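You operate a simulated robot arm through the tools that you are given. There is no shell and no other tool. Be economical: measure what you need, move in short steps, check, and stop when the job is done.

The job below is to be done with a simulated robot arm. You get a single attempt, and the scene is never put back.

Task
Put things in order on the top of the game board. At the end: the brown sanding block is on the beige wooden board; the orange wiping pad from the top of the game board stands where the brown sanding block stood; the white nozzle from the top of the game board stands where the purple brush stood; the purple brush from the top of the game board stands where the orange wiping pad stood; whatever was shut is shut again. Leave all else as you found it, and nothing knocked over.
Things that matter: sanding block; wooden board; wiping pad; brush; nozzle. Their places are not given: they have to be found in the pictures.

The check looks at the end state, three seconds after you hand in, the way a careful person would. Anything else that was tipped, shoved, dropped, spilled or broken makes it a failure.

Robot
A 6-joint arm with a two-finger parallel gripper, fixed in place. Base frame: the origin is at the foot of the arm, x ahead of it, y to its left, z up; the work surface is at about z = 0. Lengths are in mm, angles in rad, forces in N, time in s.
With the tool pointing down near the work surface it reaches from about 140 to 580 mm from the base axis. Its first joint turns from -1.152 to 1.152 rad. Payload 2.1 kg.
The TCP is the grasp point between the finger pads, 30 mm short of the fingertips. In the tool frame z runs along the fingers and y along their closing line. The gripper opens to 94 mm. The fingers are 28 mm wide and 10 mm thick; the gripper's body (50 by 96 mm) begins 55 mm behind the TCP.
Orientation is told as [roll, pitch, yaw] about the base's x, y, z axes, in that order, counted from this pose: with the fingers straight down and closing along the base's y, the tool's x points along the base's -x, its y along +y and its z along -z.

Tools
- The arm moves only by the tool jog_arm. Its arguments are lists of equal length, an entry for each row: "gripper": the opening, from 0 (shut) to 1 (fully open); "slide": the shift along the tool's x, y, z in mm, a list of three; "delta_rot": the turn, a rotation vector about the tool's x, y, z in rad, a list of three. In form: {"gripper": [gripper, ...], "slide": [[x, y, z], ...], "delta_rot": [[rx, ry, rz], ...]}. A call has 1 to 20 rows; each row shifts and turns the commanded pose from where the row before left it, along the tool's axes as they then stand. Rows are played at 5 a second. More than 50 mm and 0.15 rad between two rows, or a gripper value outside its range, and nothing of the call is played. Where a pose cannot be reached the arm comes as near as it can. A force on the tool above 40 N (or 10 N above the force at the start of the call, whichever is more), or a blocked arm, ends the call early, and 0.2 s more pass. Each finger travels about 72 mm/s and halts on what it meets, pressing with about 36 N; the grip force reading is that of the motor and also rises with nothing between the fingers. The clock runs only during rows and for 0.2 s after the last one: add rows that do not move to give the fingers time. The reply holds the time, the measured pose of the TCP, the force on the tool along the base axes, the opening and the grip force, in the units named above and with some noise, and new pictures: "pictures" is both (left out), scene, wrist or none.
- Cameras (640 x 400 px; columns grow to the right, rows downward): "scene" is fixed at [60.9, -378.3, 481.5]; the picture's right is [0.70, -0.71, 0.00], its down [-0.43, -0.42, -0.80] and it looks along [0.57, 0.56, -0.60] (base axes); focal length 271 px, centre (320, 200). "wrist" rides on the gripper at [-37, 0, -58] in the tool frame; the picture's right is [0.00, -1.00, 0.00], its down [0.97, 0.00, -0.24] and it looks along [0.24, 0.00, 0.97] (tool axes); focal length 218 px, centre (320, 200).
- point_at(camera, pixels): for up to 12 pixels [column, row] of the newest picture of that camera ("zoom" is the newest enlarged one), the place [x, y, z] in the base frame of the surface seen there, good to about 2 mm. The clock stands still meanwhile.
- inspect(camera, box): a new picture of the part [left, top, right, bottom] of that camera's present view, enlarged. The clock stands still meanwhile.
- hand_in(): hands the job in; it is judged then, once.

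Keep the steps short. Do not move on a guess: measure, check each grasp and each placing, and mend mistakes. In all there are 80 turns and 120 pictures (those below and enlarged ones count). Leave the gripper open and the arm clear of the work at the hand-in unless told otherwise, and finish with a single line.

The tools are called after "Call:" as name(argument=value, ...) on one line, values as JSON. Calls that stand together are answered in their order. jog_arm: Moves the arm, as the interface text tells. Its arguments: {"type":"object","properties":{"gripper":{"type":"array"},"slide":{"type":"array"},"delta_rot":{"type":"array"},"pictures":{"type":"string","enum":["both","scene","wrist","none"]}},"required":["gripper","slide","delta_rot"]} The other tools are called the same way: point_at (camera, pixels) gives the place of the surface under pixels of a picture; inspect (camera, box) takes an enlarged picture of a part of a camera's view; hand_in () hands the job in.

At the start:

```text
clock: 0.0
tool_pos: [269.4, 151.3, 290.2]
ee_rot: [0.001, 0.002, 0.001]
wrist_force: [-0.2, -0.3, 0.0]
gripper_width: 93.8
gripper_force: 0.0
```

scene: 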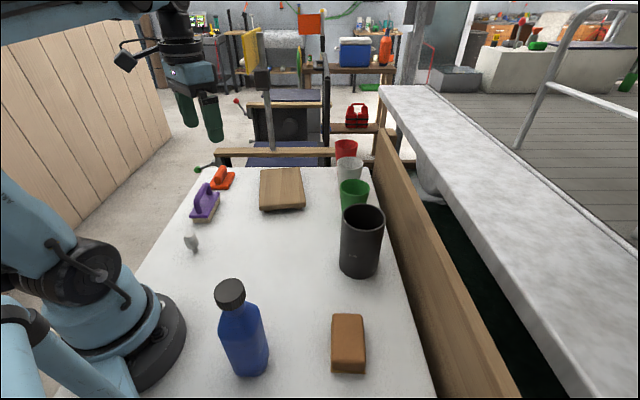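
wrist: 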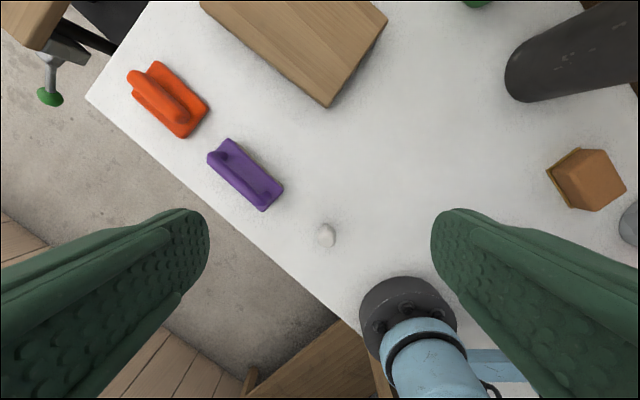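

I see the orange pad (222,178), purple brush (205,203), nozzle (192,242), wooden board (282,188) and brown block (348,343) in the scene picture. I measure them first, with an enlarged view of the left group.

Call:
point_at(camera="scene", pixels=[[348, 330], [348, 365], [333, 315], [364, 316], [366, 372], [332, 372], [282, 180], [262, 169], [301, 168], [305, 202], [260, 206], [282, 209]])

Call:
inspect(camera="scene", box=[160, 150, 320, 260])

Call:
inspect(camera="wrist", box=[80, 0, 400, 260])

Call:
point_at(camera="wrist", pixels=[[326, 236], [245, 175], [225, 140], [283, 185], [264, 211], [208, 160], [165, 100], [157, 62], [209, 105], [184, 137], [127, 78], [585, 180]])

```text
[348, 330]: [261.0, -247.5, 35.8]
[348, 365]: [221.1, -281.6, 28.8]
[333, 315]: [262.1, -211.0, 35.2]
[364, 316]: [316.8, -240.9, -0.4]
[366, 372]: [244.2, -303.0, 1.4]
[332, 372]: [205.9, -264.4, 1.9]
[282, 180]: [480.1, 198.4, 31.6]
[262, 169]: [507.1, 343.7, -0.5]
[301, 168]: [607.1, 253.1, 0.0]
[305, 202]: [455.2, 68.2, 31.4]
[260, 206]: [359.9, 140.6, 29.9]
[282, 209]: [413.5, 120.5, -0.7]
```

```text
3.64 times, centred on (240, 205) of scene
```

zoom: 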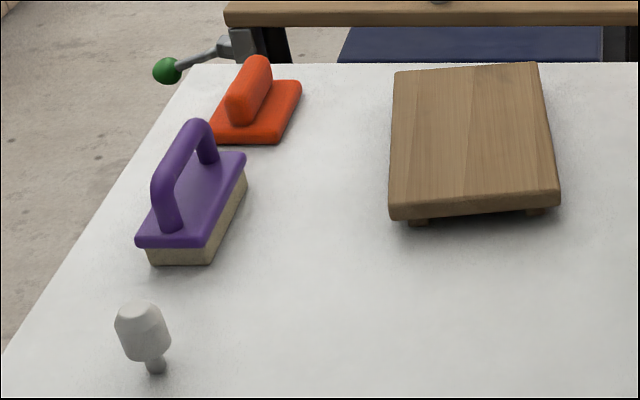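

```text
1.54 times, centred on (240, 130) of wrist
```

zoom: 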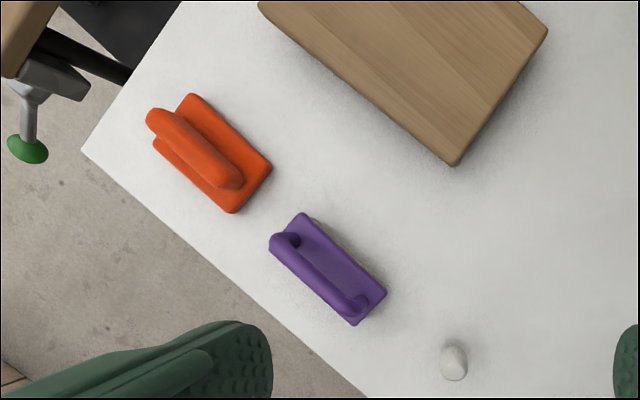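

```text
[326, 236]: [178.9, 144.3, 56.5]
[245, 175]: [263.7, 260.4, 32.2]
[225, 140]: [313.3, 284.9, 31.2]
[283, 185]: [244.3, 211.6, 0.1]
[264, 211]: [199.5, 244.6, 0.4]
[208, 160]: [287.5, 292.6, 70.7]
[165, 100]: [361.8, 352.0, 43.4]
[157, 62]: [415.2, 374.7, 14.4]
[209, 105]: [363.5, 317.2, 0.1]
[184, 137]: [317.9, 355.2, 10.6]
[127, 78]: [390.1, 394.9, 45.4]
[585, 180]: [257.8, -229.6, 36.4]
```

The nozzle seems to stand on a narrow tip. I measure the tall things' heights, the board's corners and the block's edges.

Call:
inspect(camera="scene", box=[220, 200, 420, 400])

Call:
point_at(camera="scene", pixels=[[230, 284], [345, 215], [380, 215], [360, 270], [355, 185], [264, 173], [297, 171], [302, 200], [263, 203], [190, 238], [195, 251], [240, 370]])

Call:
inspect(camera="wrist", box=[500, 100, 640, 240])

```text
2.00 times, centred on (320, 300) of scene
```

zoom: 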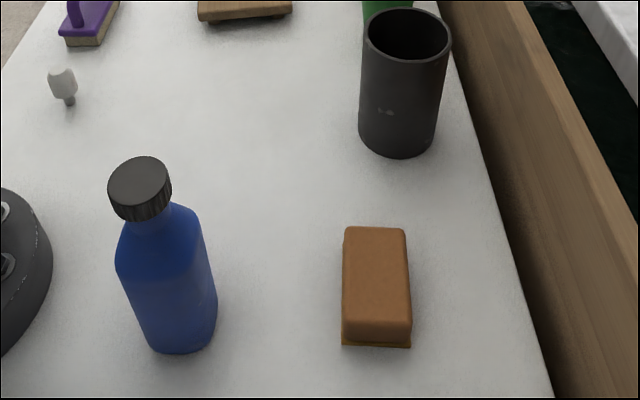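

```text
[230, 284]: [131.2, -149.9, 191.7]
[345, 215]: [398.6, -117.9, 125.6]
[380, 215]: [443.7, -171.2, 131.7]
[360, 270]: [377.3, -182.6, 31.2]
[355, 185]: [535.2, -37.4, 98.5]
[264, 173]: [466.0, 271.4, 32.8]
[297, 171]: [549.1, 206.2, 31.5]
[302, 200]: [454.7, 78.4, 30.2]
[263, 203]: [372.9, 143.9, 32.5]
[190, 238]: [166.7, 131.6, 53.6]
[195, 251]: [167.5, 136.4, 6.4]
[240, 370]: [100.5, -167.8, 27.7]
```

```text
2.86 times, centred on (570, 170) of wrist
```

zoom: 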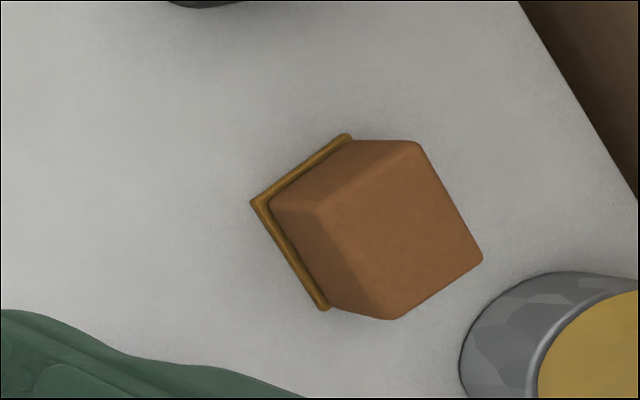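

Heights: bottle about 195 at (131,-150), black cup about 130, board centre about (461,175,32). I move at constant height to above the brown block.

Call:
jog_arm(gripper=[1, 1, 1, 1, 1, 1, 1, 1, 1], slide=[[0, -43, 0], [0, -43, 0], [0, -43, 0], [0, -43, 0], [0, -43, 0], [0, -43, 0], [0, -43, 0], [0, -43, 0], [10, -43, 0]], delta_rot=[[0, 0, 0], [0, 0, 0], [0, 0, 0], [0, 0, 0], [0, 0, 0], [0, 0, 0], [0, 0, 0], [0, 0, 0], [0, 0, 0]], pictures="both")

```text
clock: 2.0
tool_pos: [259.0, -235.9, 290.8]
ee_rot: [0.001, -0.001, 0.001]
wrist_force: [0.3, 0.5, -0.4]
gripper_width: 94.0
gripper_force: 0.1
```

scene: 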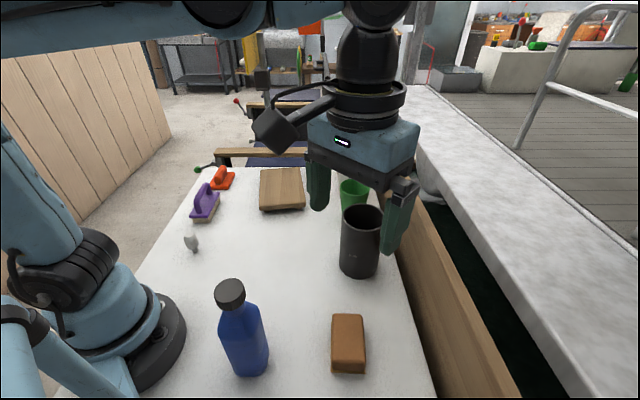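
wrist: 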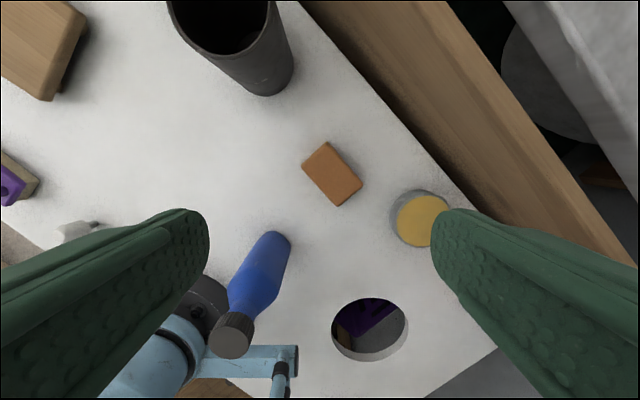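

The block is at (332,174) in the wrist view; I enlarge it and measure its corners and the yellow-lidded can.

Call:
inspect(camera="wrist", box=[282, 124, 442, 224])

Call:
point_at(camera="wrist", pixels=[[325, 144], [304, 165], [341, 204], [361, 184], [332, 174], [420, 220], [400, 205], [395, 230], [435, 195]])

```text
4.00 times, centred on (362, 174) of wrist
```

zoom: 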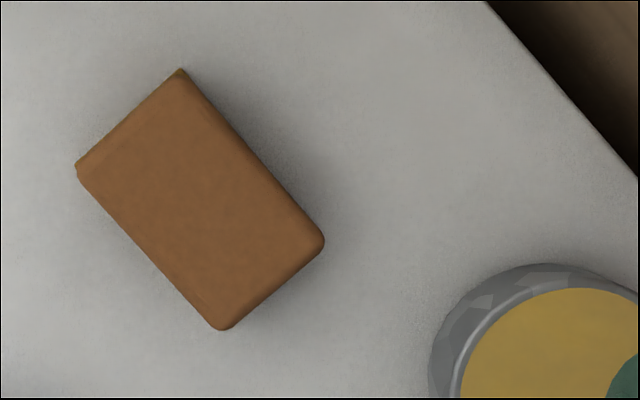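

```text
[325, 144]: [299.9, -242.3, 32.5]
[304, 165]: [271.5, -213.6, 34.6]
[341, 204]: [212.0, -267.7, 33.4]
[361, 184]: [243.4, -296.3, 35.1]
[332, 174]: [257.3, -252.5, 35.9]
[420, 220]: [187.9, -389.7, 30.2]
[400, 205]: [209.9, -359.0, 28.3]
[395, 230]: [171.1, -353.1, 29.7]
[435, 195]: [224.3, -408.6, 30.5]
```

Block centre (257,-255), top z 36, long side at about 0.75 rad, short side 41 mm. I shift over it, turn the fingers by 0.75, and lower to z 90.

Call:
jog_arm(gripper=[1, 1, 1, 1, 1, 1, 1, 1, 1, 1, 1], slide=[[2, -19, 0], [0, 0, 0], [0, 0, 0], [0, 0, 0], [0, 0, 0], [0, 0, 0], [0, 0, 40], [0, 0, 40], [0, 0, 40], [0, 0, 40], [0, 0, 40]], delta_rot=[[0, 0, 0], [0, 0, -0.149], [0, 0, -0.149], [0, 0, -0.149], [0, 0, -0.149], [0, 0, -0.149], [0, 0, 0], [0, 0, 0], [0, 0, 0], [0, 0, 0], [0, 0, 0]], pictures="both")

```text
clock: 4.4
tool_pos: [256.6, -252.9, 90.9]
ee_rot: [0.0, 0.001, 0.745]
wrist_force: [-0.1, -0.1, 0.1]
gripper_width: 94.0
gripper_force: 0.0
```

scene: 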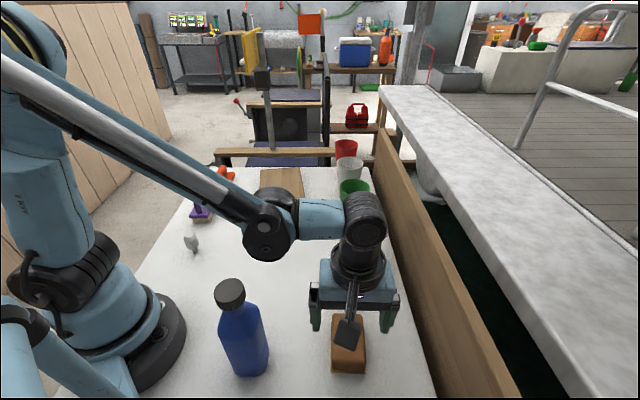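
wrist: 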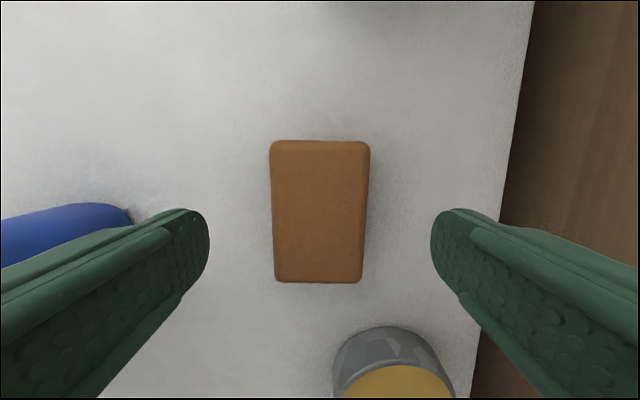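

Well lined up. The forearm passes near the bottle, so I check the arm parts' heights before going lower.

Call:
point_at(camera="scene", pixels=[[265, 235], [270, 257], [250, 245], [320, 235], [220, 190], [200, 182], [180, 165], [230, 284], [230, 300], [345, 285]])

Call:
inspect(camera="scene", box=[200, 150, 420, 400])

Call:
point_at(camera="wrist", pixels=[[272, 145], [367, 145], [362, 278], [276, 278], [320, 210]])

```text
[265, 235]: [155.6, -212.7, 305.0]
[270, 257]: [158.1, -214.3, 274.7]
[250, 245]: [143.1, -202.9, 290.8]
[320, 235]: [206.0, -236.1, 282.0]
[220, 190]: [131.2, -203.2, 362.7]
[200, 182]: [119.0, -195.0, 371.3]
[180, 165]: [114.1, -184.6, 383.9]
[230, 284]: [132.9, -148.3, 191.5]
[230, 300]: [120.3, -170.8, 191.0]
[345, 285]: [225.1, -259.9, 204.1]
```

```text
1.60 times, centred on (310, 275) of scene
```

zoom: 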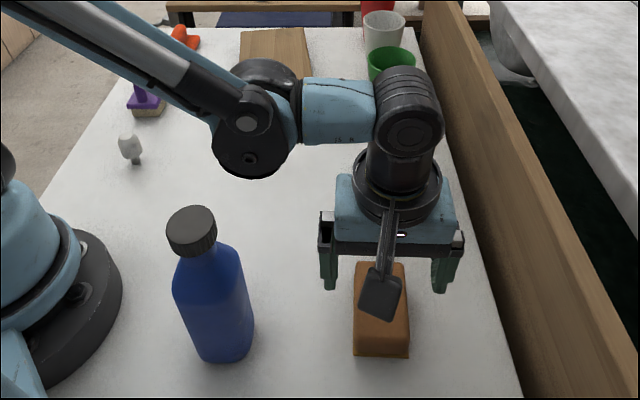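

```text
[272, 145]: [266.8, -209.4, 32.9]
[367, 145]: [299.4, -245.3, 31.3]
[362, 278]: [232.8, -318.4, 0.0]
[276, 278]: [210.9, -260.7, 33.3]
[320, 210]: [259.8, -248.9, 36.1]
```

The lowest part of the forearm joint is about z 268, bottle top about 192; going down 49 mm leaves over 20 mm. I lower to z 42 and close.

Call:
jog_arm(gripper=[1, 1, 1, 0, 0, 0, 0, 0], slide=[[0, -1, 20], [0, 0, 20], [0, 0, 9], [0, 0, 0], [0, 0, 0], [0, 0, 0], [0, 0, 0], [0, 0, 0]], delta_rot=[[0, 0, 0], [0, 0, 0], [0, 0, 0], [0, 0, 0], [0, 0, 0], [0, 0, 0], [0, 0, 0], [0, 0, 0]], pictures="both")

```text
clock: 6.2
tool_pos: [257.3, -255.0, 41.3]
ee_rot: [0.0, 0.001, 0.746]
wrist_force: [0.4, 0.9, 0.0]
gripper_width: 52.9
gripper_force: 36.0
```

scene: 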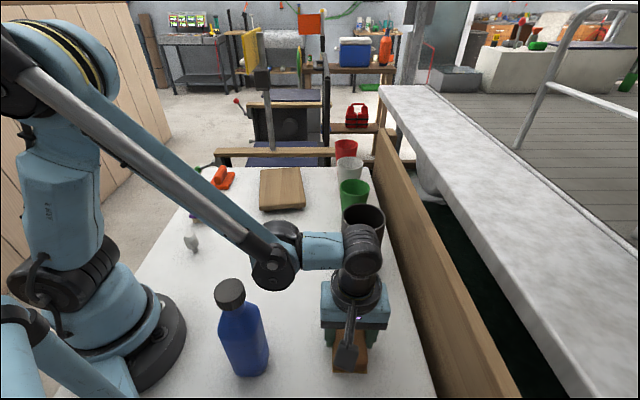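
wrist: 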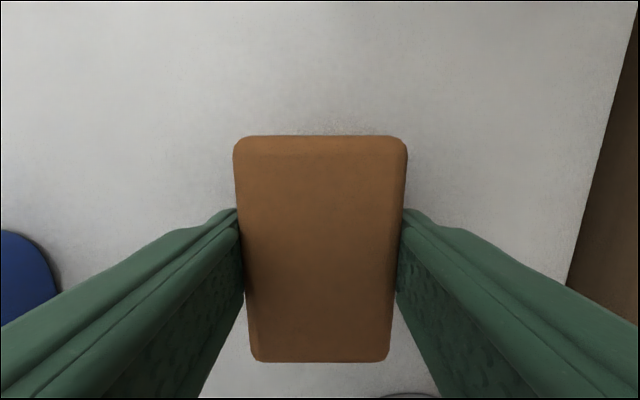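

Grip holds at 52.9 mm (wedge-shaped block). The block stood at (257,-255), yaw 0.745. I lift to z 230.

Call:
jog_arm(gripper=[0, 0, 0, 0, 0, 0], slide=[[0, 0, -20], [0, 0, -35], [0, 0, -45], [0, 0, -45], [0, 0, -45], [0, 0, 0]], delta_rot=[[0, 0, 0], [0, 0, 0], [0, 0, 0], [0, 0, 0], [0, 0, 0], [0, 0, 0]], pictures="both")

```text
clock: 7.6
tool_pos: [256.6, -252.6, 231.5]
ee_rot: [-0.001, 0.001, 0.745]
wrist_force: [-1.2, 0.0, -0.2]
gripper_width: 53.2
gripper_force: 36.7
```

scene: 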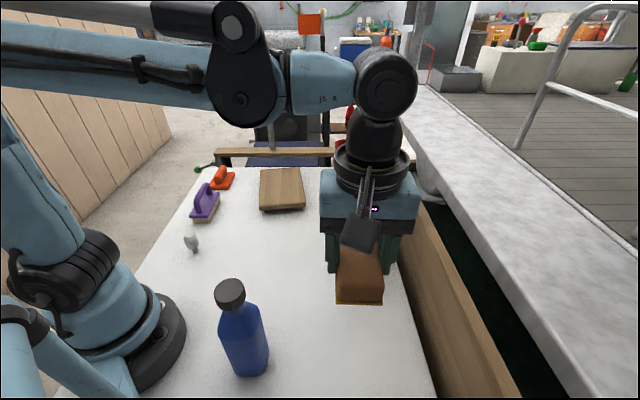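
wrist: 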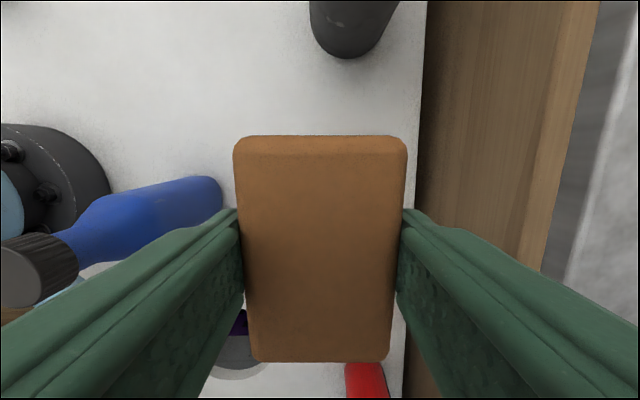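

The block is held. I carry it at z 231 straight to above the board centre (461,175).

Call:
jog_arm(gripper=[0, 0, 0, 0, 0, 0, 0, 0, 0, 0, 0, 0, 0, 0], slide=[[-36.7, 14.64, 0], [-36.7, 14.64, 0], [-36.7, 14.64, 0], [-36.7, 14.64, 0], [-36.7, 14.64, 0], [-36.7, 14.64, 0], [-36.7, 14.64, 0], [-36.7, 14.64, 0], [-36.7, 14.64, 0], [-36.7, 14.64, 0], [-36.7, 14.64, 0], [-36.7, 14.64, 0], [0, 0, 0], [0, 0, 0]], delta_rot=[[0, 0, 0], [0, 0, 0], [0, 0, 0], [0, 0, 0], [0, 0, 0], [0, 0, 0], [0, 0, 0], [0, 0, 0], [0, 0, 0], [0, 0, 0], [0, 0, 0], [0, 0, 0], [0, 0, -0.1], [0, 0, -0.095]], pictures="both")

```text
clock: 10.6
tool_pos: [462.0, 173.5, 231.1]
ee_rot: [-0.001, -0.002, 0.942]
wrist_force: [0.9, 0.3, -1.6]
gripper_width: 53.2
gripper_force: 35.8
```

scene: 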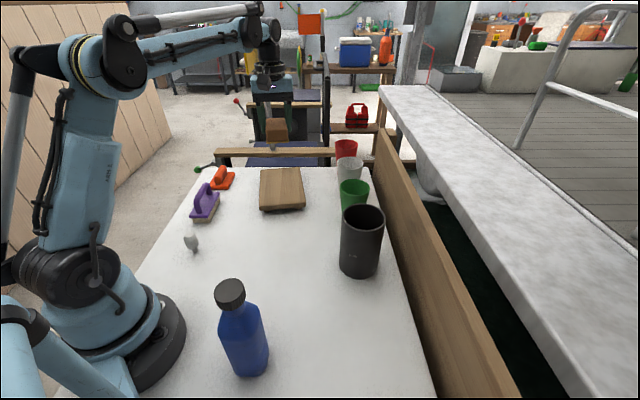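
wrist: 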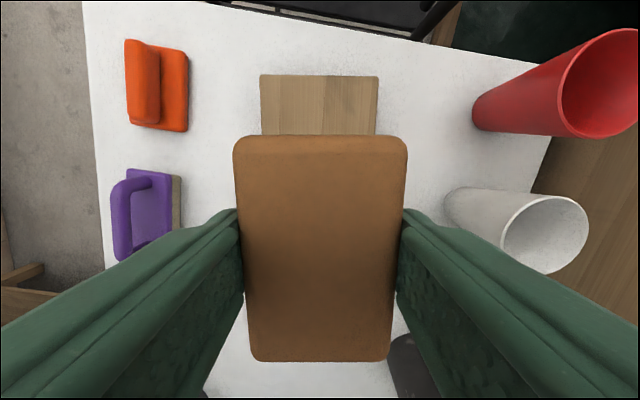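

Lined up with the board. I lower towards it to z 78.

Call:
jog_arm(gripper=[0, 0, 0, 0, 0], slide=[[0, 0, 45], [0, 0, 45], [0, 0, 40], [0, 0, 23], [0, 0, 0]], delta_rot=[[0, 0, 0], [0, 0, 0], [0, 0, 0], [0, 0, 0], [0, 0, 0]], pictures="both")

Call:
inspect(camera="scene", box=[220, 110, 350, 230])

```text
clock: 11.8
tool_pos: [461.0, 172.8, 78.9]
ee_rot: [0.0, 0.0, 0.941]
wrist_force: [-0.2, -0.4, -1.2]
gripper_width: 53.2
gripper_force: 35.6
```

scene: 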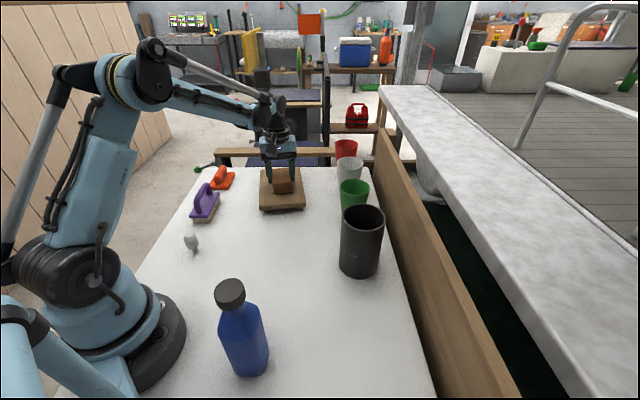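
wrist: 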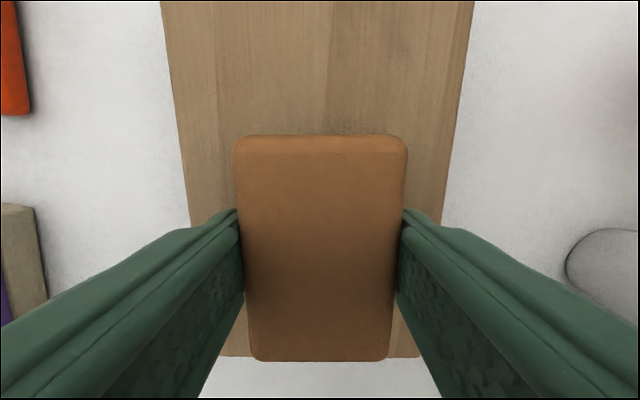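

```text
3.33 times, centred on (285, 170) of scene
```

zoom: 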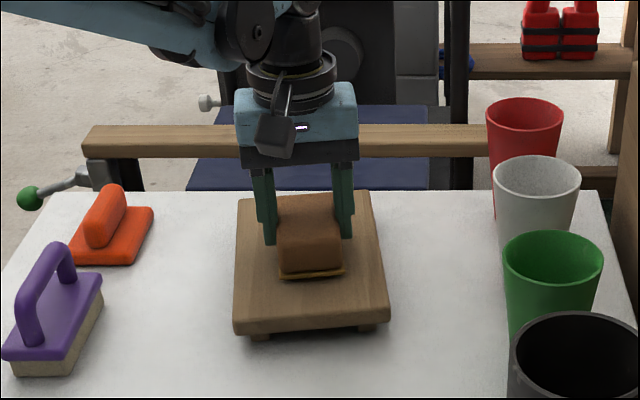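

Small gap left. I lower 5 mm in small steps and read the force.

Call:
jog_arm(gripper=[0, 0, 0, 0], slide=[[0, 0, 2], [0, 0, 2], [0, 0, 1], [0, 0, 0]], delta_rot=[[0, 0, 0], [0, 0, 0], [0, 0, 0], [0, 0, 0]], pictures="none")

```text
clock: 12.8
tool_pos: [461.6, 174.0, 74.0]
ee_rot: [0.0, 0.0, 0.942]
wrist_force: [0.4, 0.3, -0.6]
gripper_width: 52.9
gripper_force: 36.2
```

No contact yet; another 2 mm in 1 mm steps.

Call:
jog_arm(gripper=[0, 0, 0], slide=[[0, 0, 1], [0, 0, 0.7], [0, 0, 0]], delta_rot=[[0, 0, 0], [0, 0, 0], [0, 0, 0]], pictures="none")

Call:
inspect(camera="scene", box=[250, 150, 320, 220])

```text
clock: 13.6
tool_pos: [461.6, 172.9, 73.0]
ee_rot: [0.001, -0.001, 0.939]
wrist_force: [-0.7, -0.8, 37.5]
gripper_width: 53.1
gripper_force: 35.8
```

```text
5.71 times, centred on (285, 185) of scene
```

zoom: 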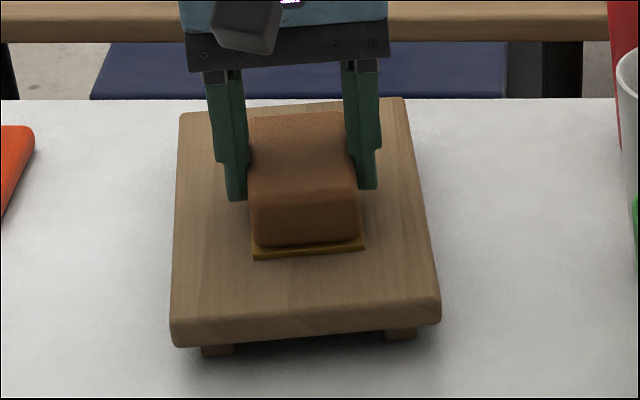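

The block is pressed on the board (37 N). I ease up 0.7 mm, open, and rise to z 233.

Call:
jog_arm(gripper=[0, 1, 1, 1, 1, 1, 1, 1], slide=[[0, 0, -0.7], [0, 0, 0], [0, 0, 0], [0, 0, 0], [0, 0, -40], [0, 0, -45], [0, 0, -45], [0, 0, -30]], delta_rot=[[0, 0, 0], [0, 0, 0], [0, 0, 0], [0, 0, 0], [0, 0, 0], [0, 0, 0], [0, 0, 0], [0, 0, 0]], pictures="both")

```text
clock: 15.4
tool_pos: [461.6, 173.1, 232.0]
ee_rot: [0.002, 0.001, 0.94]
wrist_force: [-0.9, 0.0, 0.2]
gripper_width: 94.1
gripper_force: 0.1
```

scene: 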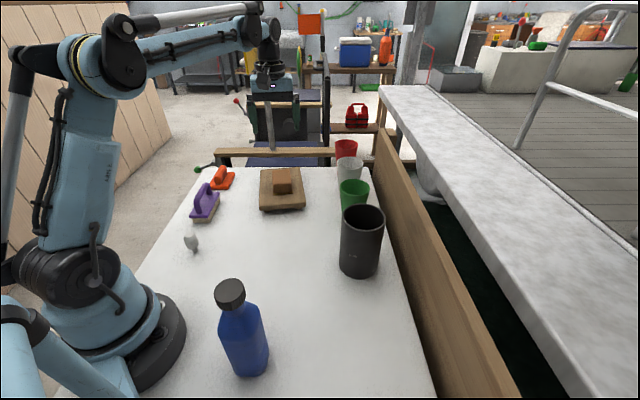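
wrist: 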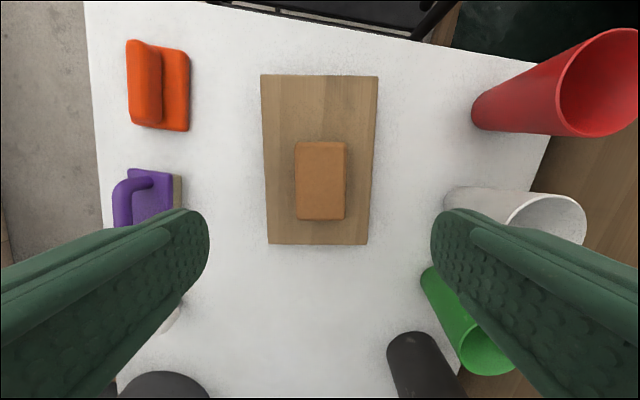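

The block sits well on the board. Now I move above the orange pad, about (364,345).

Call:
jog_arm(gripper=[1, 1, 1, 1, 1], slide=[[-16.3, 36, 0], [-16.3, 36, 0], [-16.3, 36, 0], [-16.3, 36, 0], [-16.3, 36, 0]], delta_rot=[[0, 0, 0], [0, 0, 0], [0, 0, 0], [0, 0, 0], [0, 0, 0]], pictures="wrist")

Call:
inspect(camera="wrist", box=[220, 80, 420, 280])

```text
clock: 16.6
tool_pos: [364.1, 346.0, 233.6]
ee_rot: [0.0, 0.001, 0.94]
wrist_force: [-0.5, 0.2, 0.0]
gripper_width: 94.2
gripper_force: 0.0
```

wrist: 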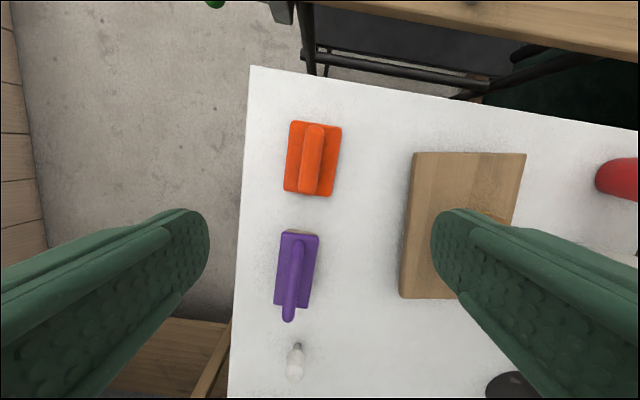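

```text
2.00 times, centred on (320, 180) of wrist
```

zoom: 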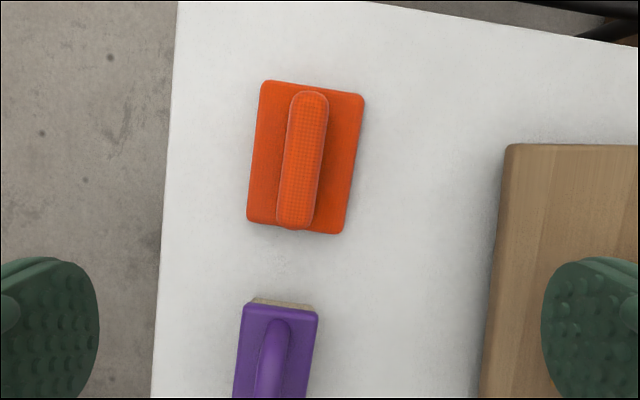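

I measure corners and handle ends of pad and brush, and the nozzle.

Call:
point_at(camera="wrist", pixels=[[292, 122], [340, 128], [332, 195], [286, 189], [315, 129], [308, 190], [312, 160], [284, 233], [317, 237], [307, 306], [276, 303], [300, 245]])

Call:
point_at(camera="scene", pixels=[[224, 168], [219, 177], [213, 188], [229, 187], [235, 172], [208, 186], [194, 212], [205, 205], [200, 220], [207, 221]])

Call:
inspect(camera="scene", box=[170, 155, 250, 260])

```text
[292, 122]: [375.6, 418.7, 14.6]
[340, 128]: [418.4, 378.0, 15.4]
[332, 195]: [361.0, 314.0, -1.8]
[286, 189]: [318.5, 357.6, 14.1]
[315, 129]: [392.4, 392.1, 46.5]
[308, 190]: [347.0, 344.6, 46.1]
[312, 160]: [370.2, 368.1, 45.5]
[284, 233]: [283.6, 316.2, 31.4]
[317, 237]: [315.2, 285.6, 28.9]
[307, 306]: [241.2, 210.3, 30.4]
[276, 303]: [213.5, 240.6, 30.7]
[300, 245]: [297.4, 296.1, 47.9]
```

```text
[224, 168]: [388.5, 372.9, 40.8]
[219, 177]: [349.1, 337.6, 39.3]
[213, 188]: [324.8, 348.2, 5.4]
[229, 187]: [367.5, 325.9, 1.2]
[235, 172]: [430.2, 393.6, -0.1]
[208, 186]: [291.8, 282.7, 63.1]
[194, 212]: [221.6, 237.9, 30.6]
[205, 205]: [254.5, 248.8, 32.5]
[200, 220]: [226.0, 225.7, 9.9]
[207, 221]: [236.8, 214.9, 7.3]
```

```text
3.81 times, centred on (210, 208) of scene
```

zoom: 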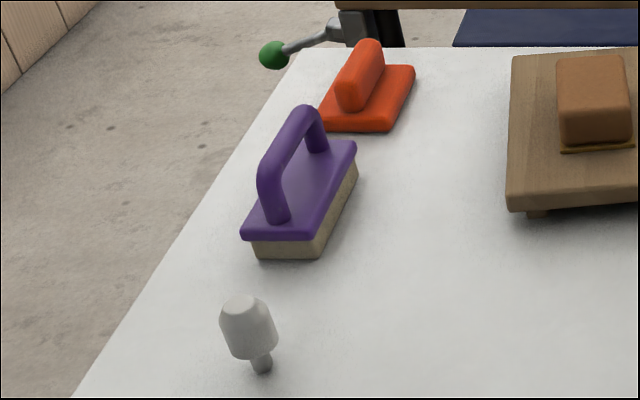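

Pad centre (369,367), yaw 0.81, handle z 15–46 on a base about 15 thick. I go over it, turn by 0.13, and lower to z 93.

Call:
jog_arm(gripper=[1, 1, 1, 1, 1], slide=[[-20.6, 8.2, 0], [0, 0, 0], [0, 0, 45], [0, 0, 50], [0, 0, 45]], delta_rot=[[0, 0, 0], [0, 0, 0.13], [0, 0, 0], [0, 0, 0], [0, 0, 0]], pictures="both")

Call:
point_at(camera="wrist", pixels=[[320, 160], [320, 210], [320, 260]])

```text
clock: 17.8
tool_pos: [370.7, 366.6, 91.7]
ee_rot: [0.001, 0.001, 0.81]
wrist_force: [-0.2, -0.3, 0.3]
gripper_width: 94.2
gripper_force: 0.0
```

scene: 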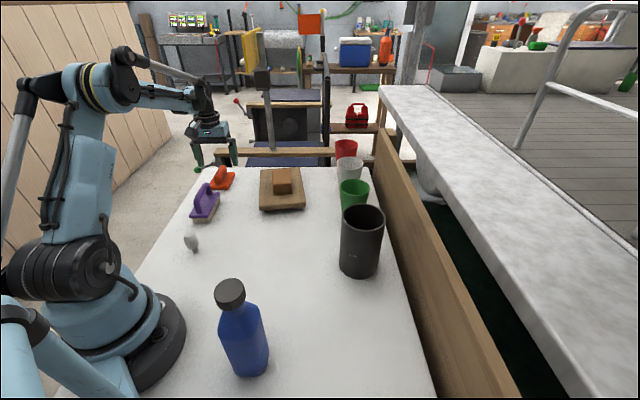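
wrist: 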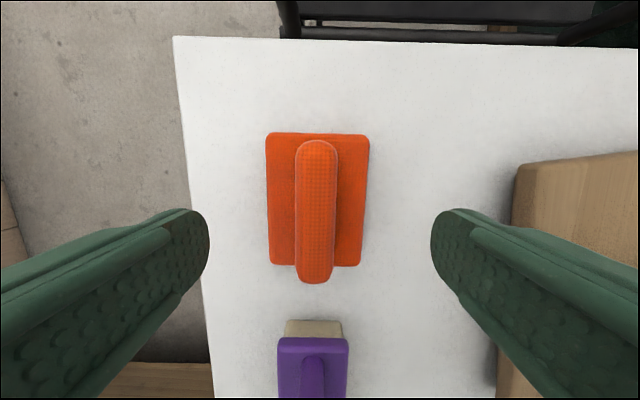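

```text
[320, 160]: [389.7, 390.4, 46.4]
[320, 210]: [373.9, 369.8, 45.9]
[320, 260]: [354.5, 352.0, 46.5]
```

Handle is centred (column 316, level with the image axis). I lower to z 48 and close.

Call:
jog_arm(gripper=[1, 1, 0, 0, 0, 0, 0, 0], slide=[[0, 1, 24], [0, 0, 20], [0, 0, 0], [0, 0, 0], [0, 0, 0], [0, 0, 0], [0, 0, 0], [0, 0, 0]], delta_rot=[[0, 0, 0], [0, 0, 0], [0, 0, 0], [0, 0, 0], [0, 0, 0], [0, 0, 0], [0, 0, 0], [0, 0, 0]], pictures="both")

```text
clock: 19.6
tool_pos: [369.6, 367.0, 47.2]
ee_rot: [0.0, 0.001, 0.809]
wrist_force: [0.0, -0.2, -0.1]
gripper_width: 25.1
gripper_force: 35.6
```

scene: 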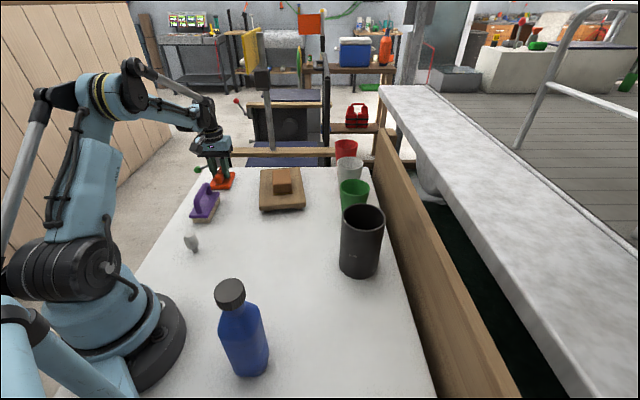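
wrist: 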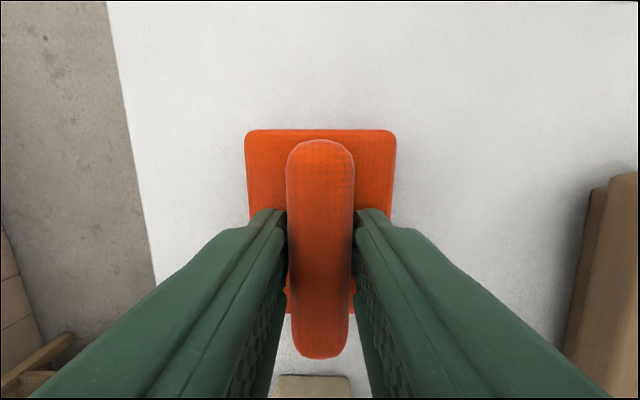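

Pad gripped (25 mm). It stood at (369,367), yaw 0.81. I lift to z 231.

Call:
jog_arm(gripper=[0, 0, 0, 0, 0, 0], slide=[[0, 0, -20], [0, 0, -35], [0, 0, -43], [0, 0, -43], [0, 0, -43], [0, 0, 0]], delta_rot=[[0, 0, 0], [0, 0, 0], [0, 0, 0], [0, 0, 0], [0, 0, 0], [0, 0, 0]], pictures="wrist")

```text
clock: 21.0
tool_pos: [370.5, 366.1, 232.6]
ee_rot: [-0.001, -0.001, 0.811]
wrist_force: [-0.4, -0.1, -0.2]
gripper_width: 25.2
gripper_force: 35.7
```

wrist: 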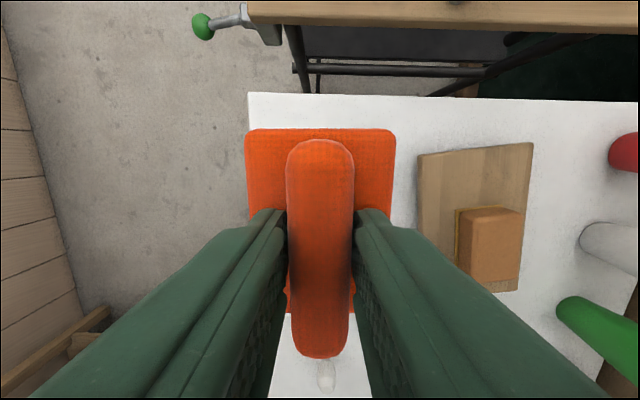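

The pad is held level. I carry it to above (257,-255).

Call:
jog_arm(gripper=[0, 0, 0, 0, 0, 0, 0, 0, 0, 0, 0, 0, 0, 0, 0, 0], slide=[[37.7, -24.8, 0], [37.7, -24.8, 0], [37.7, -24.8, 0], [37.7, -24.8, 0], [37.7, -24.8, 0], [37.7, -24.8, 0], [37.7, -24.8, 0], [37.7, -24.8, 0], [37.7, -24.8, 0], [37.7, -24.8, 0], [37.7, -24.8, 0], [37.7, -24.8, 0], [37.7, -24.8, 0], [37.7, -24.8, 0], [0, 0, 0], [0, 0, 0]], delta_rot=[[0, 0, 0], [0, 0, 0], [0, 0, 0], [0, 0, 0], [0, 0, 0], [0, 0, 0], [0, 0, 0], [0, 0, 0], [0, 0, 0], [0, 0, 0], [0, 0, 0], [0, 0, 0], [0, 0, 0], [0, 0, 0], [0, 0, 0.065], [0, 0, 0]], pictures="both")

```text
clock: 24.4
tool_pos: [255.9, -255.1, 233.1]
ee_rot: [0.001, -0.001, 0.746]
wrist_force: [-0.2, -0.8, 0.0]
gripper_width: 25.2
gripper_force: 35.8
```

scene: 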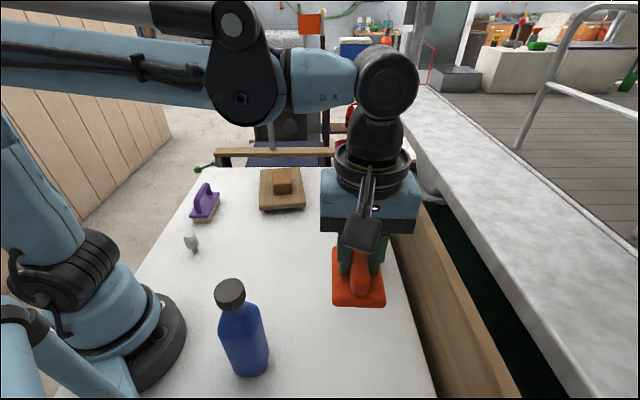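
wrist: 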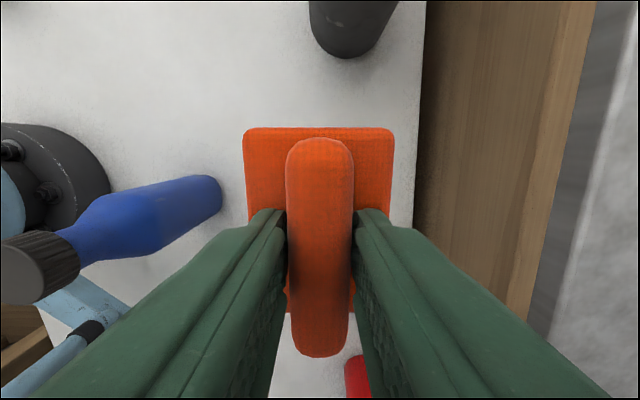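

Above the spot. I lower to about z 50.

Call:
jog_arm(gripper=[0, 0, 0, 0, 0, 0], slide=[[-1, 0, 45], [0, 0, 45], [0, 0, 45], [0, 0, 35], [0, 0, 13], [0, 0, 0]], delta_rot=[[0, 0, 0], [0, 0, 0], [0, 0, 0], [0, 0, 0], [0, 0, 0], [0, 0, 0]], pictures="scene")

Call:
jog_arm(gripper=[0, 0, 0], slide=[[0, 0, 1.5], [0, 0, 0.7], [0, 0, 0]], delta_rot=[[0, 0, 0], [0, 0, 0], [0, 0, 0]], pictures="none")

```text
clock: 25.8
tool_pos: [257.5, -254.3, 50.3]
ee_rot: [0.0, -0.002, 0.745]
wrist_force: [-0.2, 0.1, -0.3]
gripper_width: 25.1
gripper_force: 36.2
```

scene: 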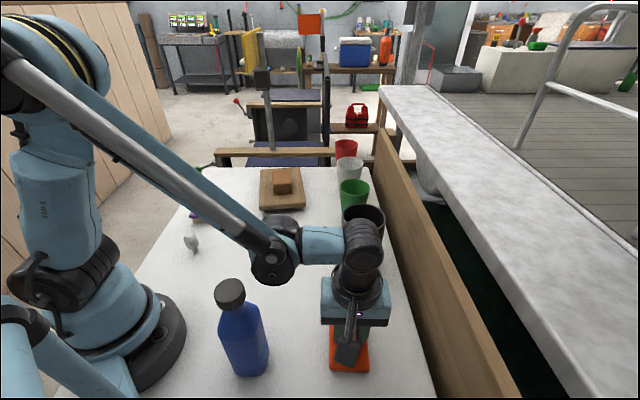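

```text
clock: 26.5
tool_pos: [258.3, -253.2, 48.0]
ee_rot: [0.003, 0.0, 0.745]
wrist_force: [-0.7, 1.3, 10.9]
gripper_width: 25.4
gripper_force: 36.0
stopped in row 3: the force on the tool passed its limit (the readings are from after the stop); the commanded pose is now the measured one
```

The pad touches the table. I open and rise, looking at the result.

Call:
jog_arm(gripper=[0, 0.7, 0.7, 0.7, 1, 1, 1, 1, 1, 1], slide=[[0, 0, 0], [0, 0, 0], [0, 0, 0], [0, 0, 0], [0, 0, -20], [0, 0, -30], [0, 0, -45], [0, 0, -45], [0, 0, -45], [0, 0, 0]], delta_rot=[[0, 0, 0], [0, 0, 0], [0, 0, 0], [0, 0, 0], [0, 0, 0], [0, 0, 0], [0, 0, 0], [0, 0, 0], [0, 0, 0], [0, 0, 0]], pictures="both")

```text
clock: 28.7
tool_pos: [257.2, -253.4, 233.9]
ee_rot: [0.004, 0.001, 0.746]
wrist_force: [0.8, -0.8, 0.9]
gripper_width: 94.2
gripper_force: 0.1
```

scene: 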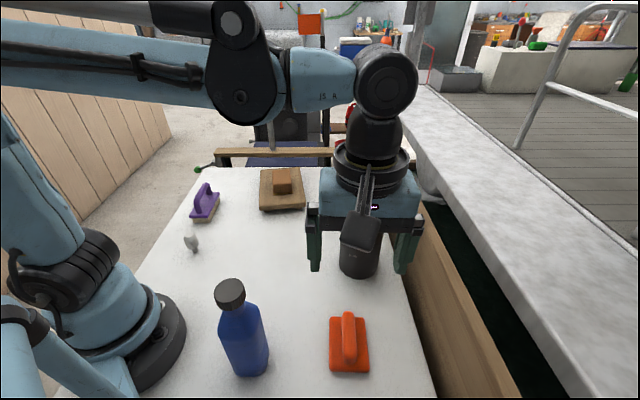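
wrist: 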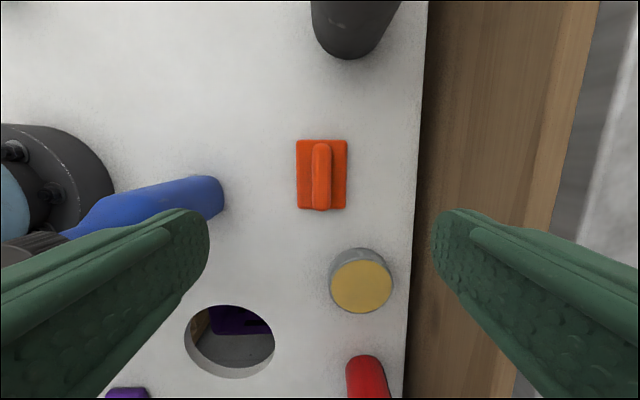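

Pad well placed. There is something purple at (125,393) and in the hole at (235,320) of the wrist view; I check where these lie.

Call:
point_at(camera="wrist", pixels=[[125, 393], [235, 318], [230, 375], [367, 375], [299, 142], [346, 142], [346, 209], [298, 209], [321, 175]])

Call:
inspect(camera="wrist", box=[80, 280, 400, 400])

```text
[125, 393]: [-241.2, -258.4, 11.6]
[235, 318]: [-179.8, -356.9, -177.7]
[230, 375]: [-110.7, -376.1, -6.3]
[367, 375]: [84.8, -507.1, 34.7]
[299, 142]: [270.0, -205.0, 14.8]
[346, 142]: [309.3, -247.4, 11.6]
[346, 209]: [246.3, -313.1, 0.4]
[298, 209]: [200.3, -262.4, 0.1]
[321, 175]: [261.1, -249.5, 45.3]
```

```text
2.00 times, centred on (240, 340) of wrist
```

zoom: 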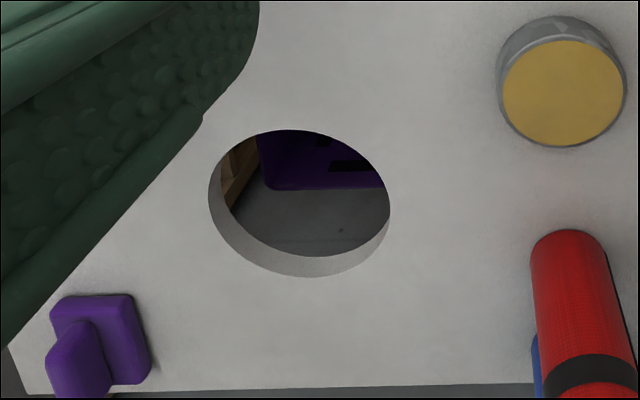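

That purple thing is a different pad at the far back, out of reach; not ours. The pad's place matches the block's. Now to above the purple brush, about (263,263).

Call:
jog_arm(gripper=[1, 1, 1, 1, 1, 1, 1, 1, 1, 1, 1, 1, 1], slide=[[-29.5, 31.3, 0], [-29.5, 31.3, 0], [-29.5, 31.3, 0], [-29.5, 31.3, 0], [-29.5, 31.3, 0], [-29.5, 31.3, 0], [-29.5, 31.3, 0], [-29.5, 31.3, 0], [-29.5, 31.3, 0], [-29.5, 31.3, 0], [-29.5, 31.3, 0], [-29.5, 31.3, 0], [0, 0, 0]], delta_rot=[[0, 0, 0], [0, 0, 0], [0, 0, 0], [0, 0, 0], [0, 0, 0], [0, 0, 0], [0, 0, 0], [0, 0, 0], [0, 0, 0], [0, 0, 0], [0, 0, 0], [0, 0, 0], [0, 0, -0.05]], pictures="both")

Call:
inspect(camera="wrist", box=[240, 80, 400, 280])

```text
clock: 31.5
tool_pos: [262.6, 262.2, 233.7]
ee_rot: [0.002, 0.002, 0.798]
wrist_force: [-0.3, -0.7, -0.4]
gripper_width: 93.8
gripper_force: 0.0
```

scene: 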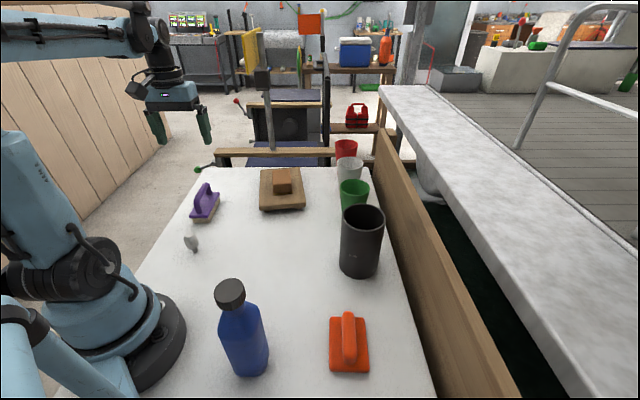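
wrist: 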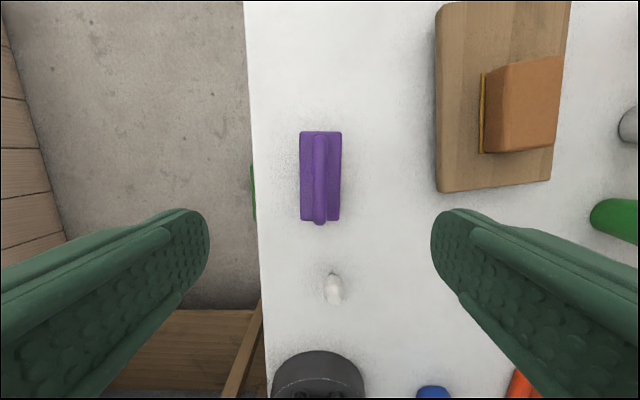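

```text
2.00 times, centred on (320, 180) of wrist
```

zoom: 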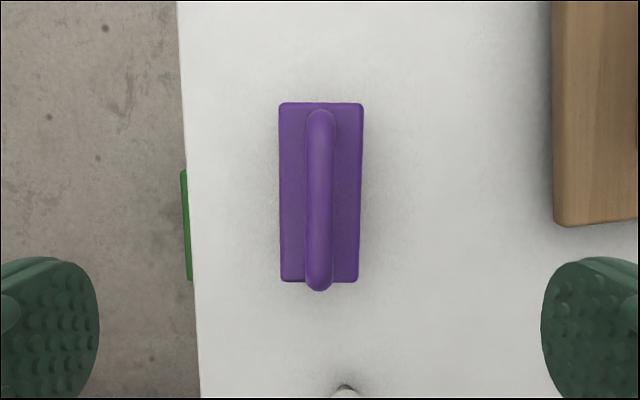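

The brush is well aligned under the gripper. I measure its corners and handle, and the nozzle.

Call:
point_at(camera="wrist", pixels=[[302, 134], [340, 134], [339, 218], [302, 218], [320, 140], [320, 175], [320, 215], [333, 276], [333, 295], [326, 285], [341, 288], [334, 303]])

Call:
inspect(camera="wrist", box=[285, 250, 385, 320])

```text
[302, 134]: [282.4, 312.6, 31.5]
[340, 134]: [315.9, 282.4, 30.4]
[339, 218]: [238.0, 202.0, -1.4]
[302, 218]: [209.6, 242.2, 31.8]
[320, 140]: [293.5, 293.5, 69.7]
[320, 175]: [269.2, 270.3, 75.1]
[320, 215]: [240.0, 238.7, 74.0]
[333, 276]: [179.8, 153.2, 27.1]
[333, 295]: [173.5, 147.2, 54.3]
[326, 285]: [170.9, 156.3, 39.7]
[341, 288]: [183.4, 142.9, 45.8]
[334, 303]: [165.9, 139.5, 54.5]
```

```text
5.71 times, centred on (335, 285) of wrist
```

zoom: 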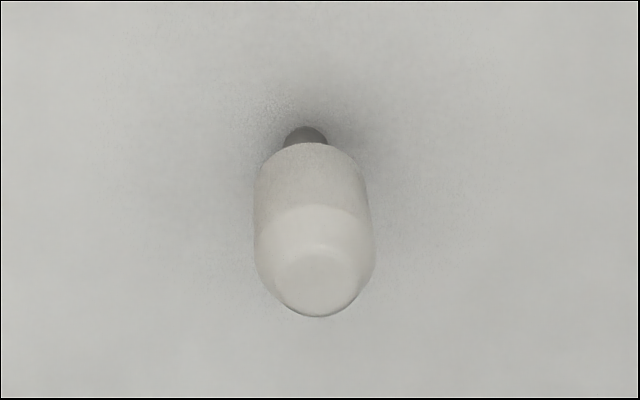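

Brush centre (264,263), yaw 0.80, bar top z 75, plate z 31. I lower to z 70 and close on the bar.

Call:
jog_arm(gripper=[1, 1, 1, 1, 0, 0, 0, 0, 0, 0, 0], slide=[[-1, 0, 45], [0, 0, 45], [0, 0, 45], [0, 0, 28.7], [0, 0, 0], [0, 0, 0], [0, 0, 0], [0, 0, 0], [0, 0, 0], [0, 0, 0], [0, 0, 0]], delta_rot=[[0, 0, 0], [0, 0, 0], [0, 0, 0], [0, 0, 0], [0, 0, 0], [0, 0, 0], [0, 0, 0], [0, 0, 0], [0, 0, 0], [0, 0, 0], [0, 0, 0]], pictures="both")

```text
clock: 33.9
tool_pos: [263.6, 264.4, 70.6]
ee_rot: [0.003, 0.0, 0.795]
wrist_force: [0.4, -0.9, 0.0]
gripper_width: 19.2
gripper_force: 36.2
```

scene: 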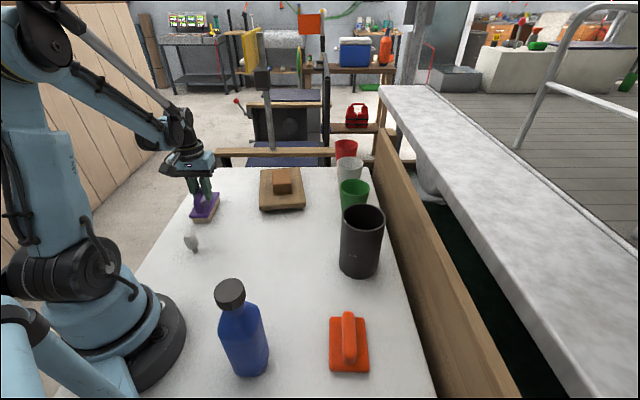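
wrist: 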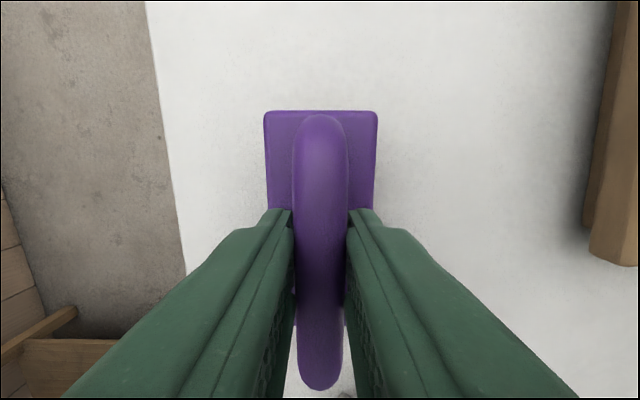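

Bar gripped (19 mm). I lift to z 150 and move to above the pad's old place (369,368).

Call:
jog_arm(gripper=[0, 0, 0, 0, 0, 0, 0, 0], slide=[[0, 0, -20], [0, 0, -30], [0, 0, -30], [-36.8, -0.7, 0], [-36.8, -0.7, 0], [-36.8, -0.7, 0], [-36.8, -0.7, 0], [0, 0, 0]], delta_rot=[[0, 0, 0], [0, 0, 0], [0, 0, 0], [0, 0, 0], [0, 0, 0], [0, 0, 0], [0, 0, 0], [0, 0, -0.014]], pictures="both")

```text
clock: 35.7
tool_pos: [369.4, 366.2, 149.9]
ee_rot: [0.005, 0.0, 0.809]
wrist_force: [-0.9, 0.2, -1.9]
gripper_width: 19.3
gripper_force: 36.2
```

scene: 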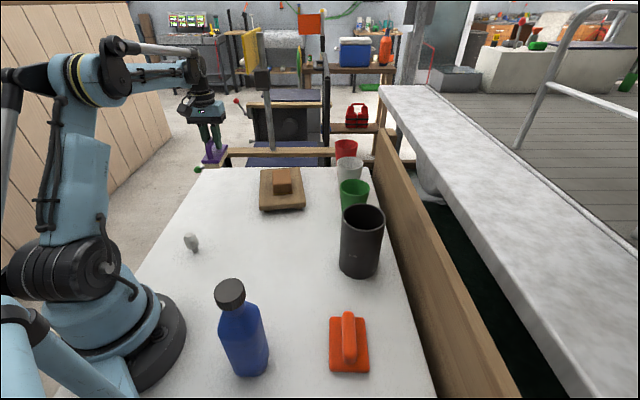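
wrist: 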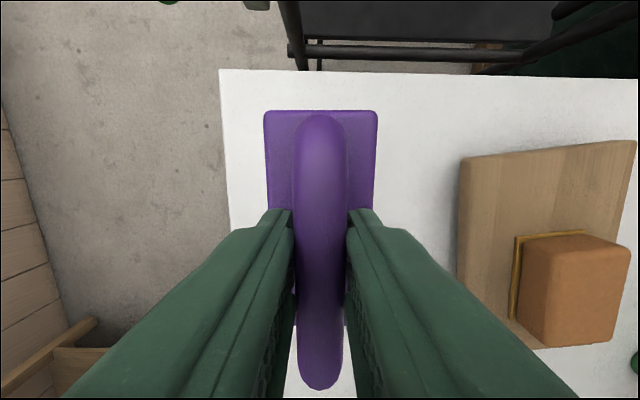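

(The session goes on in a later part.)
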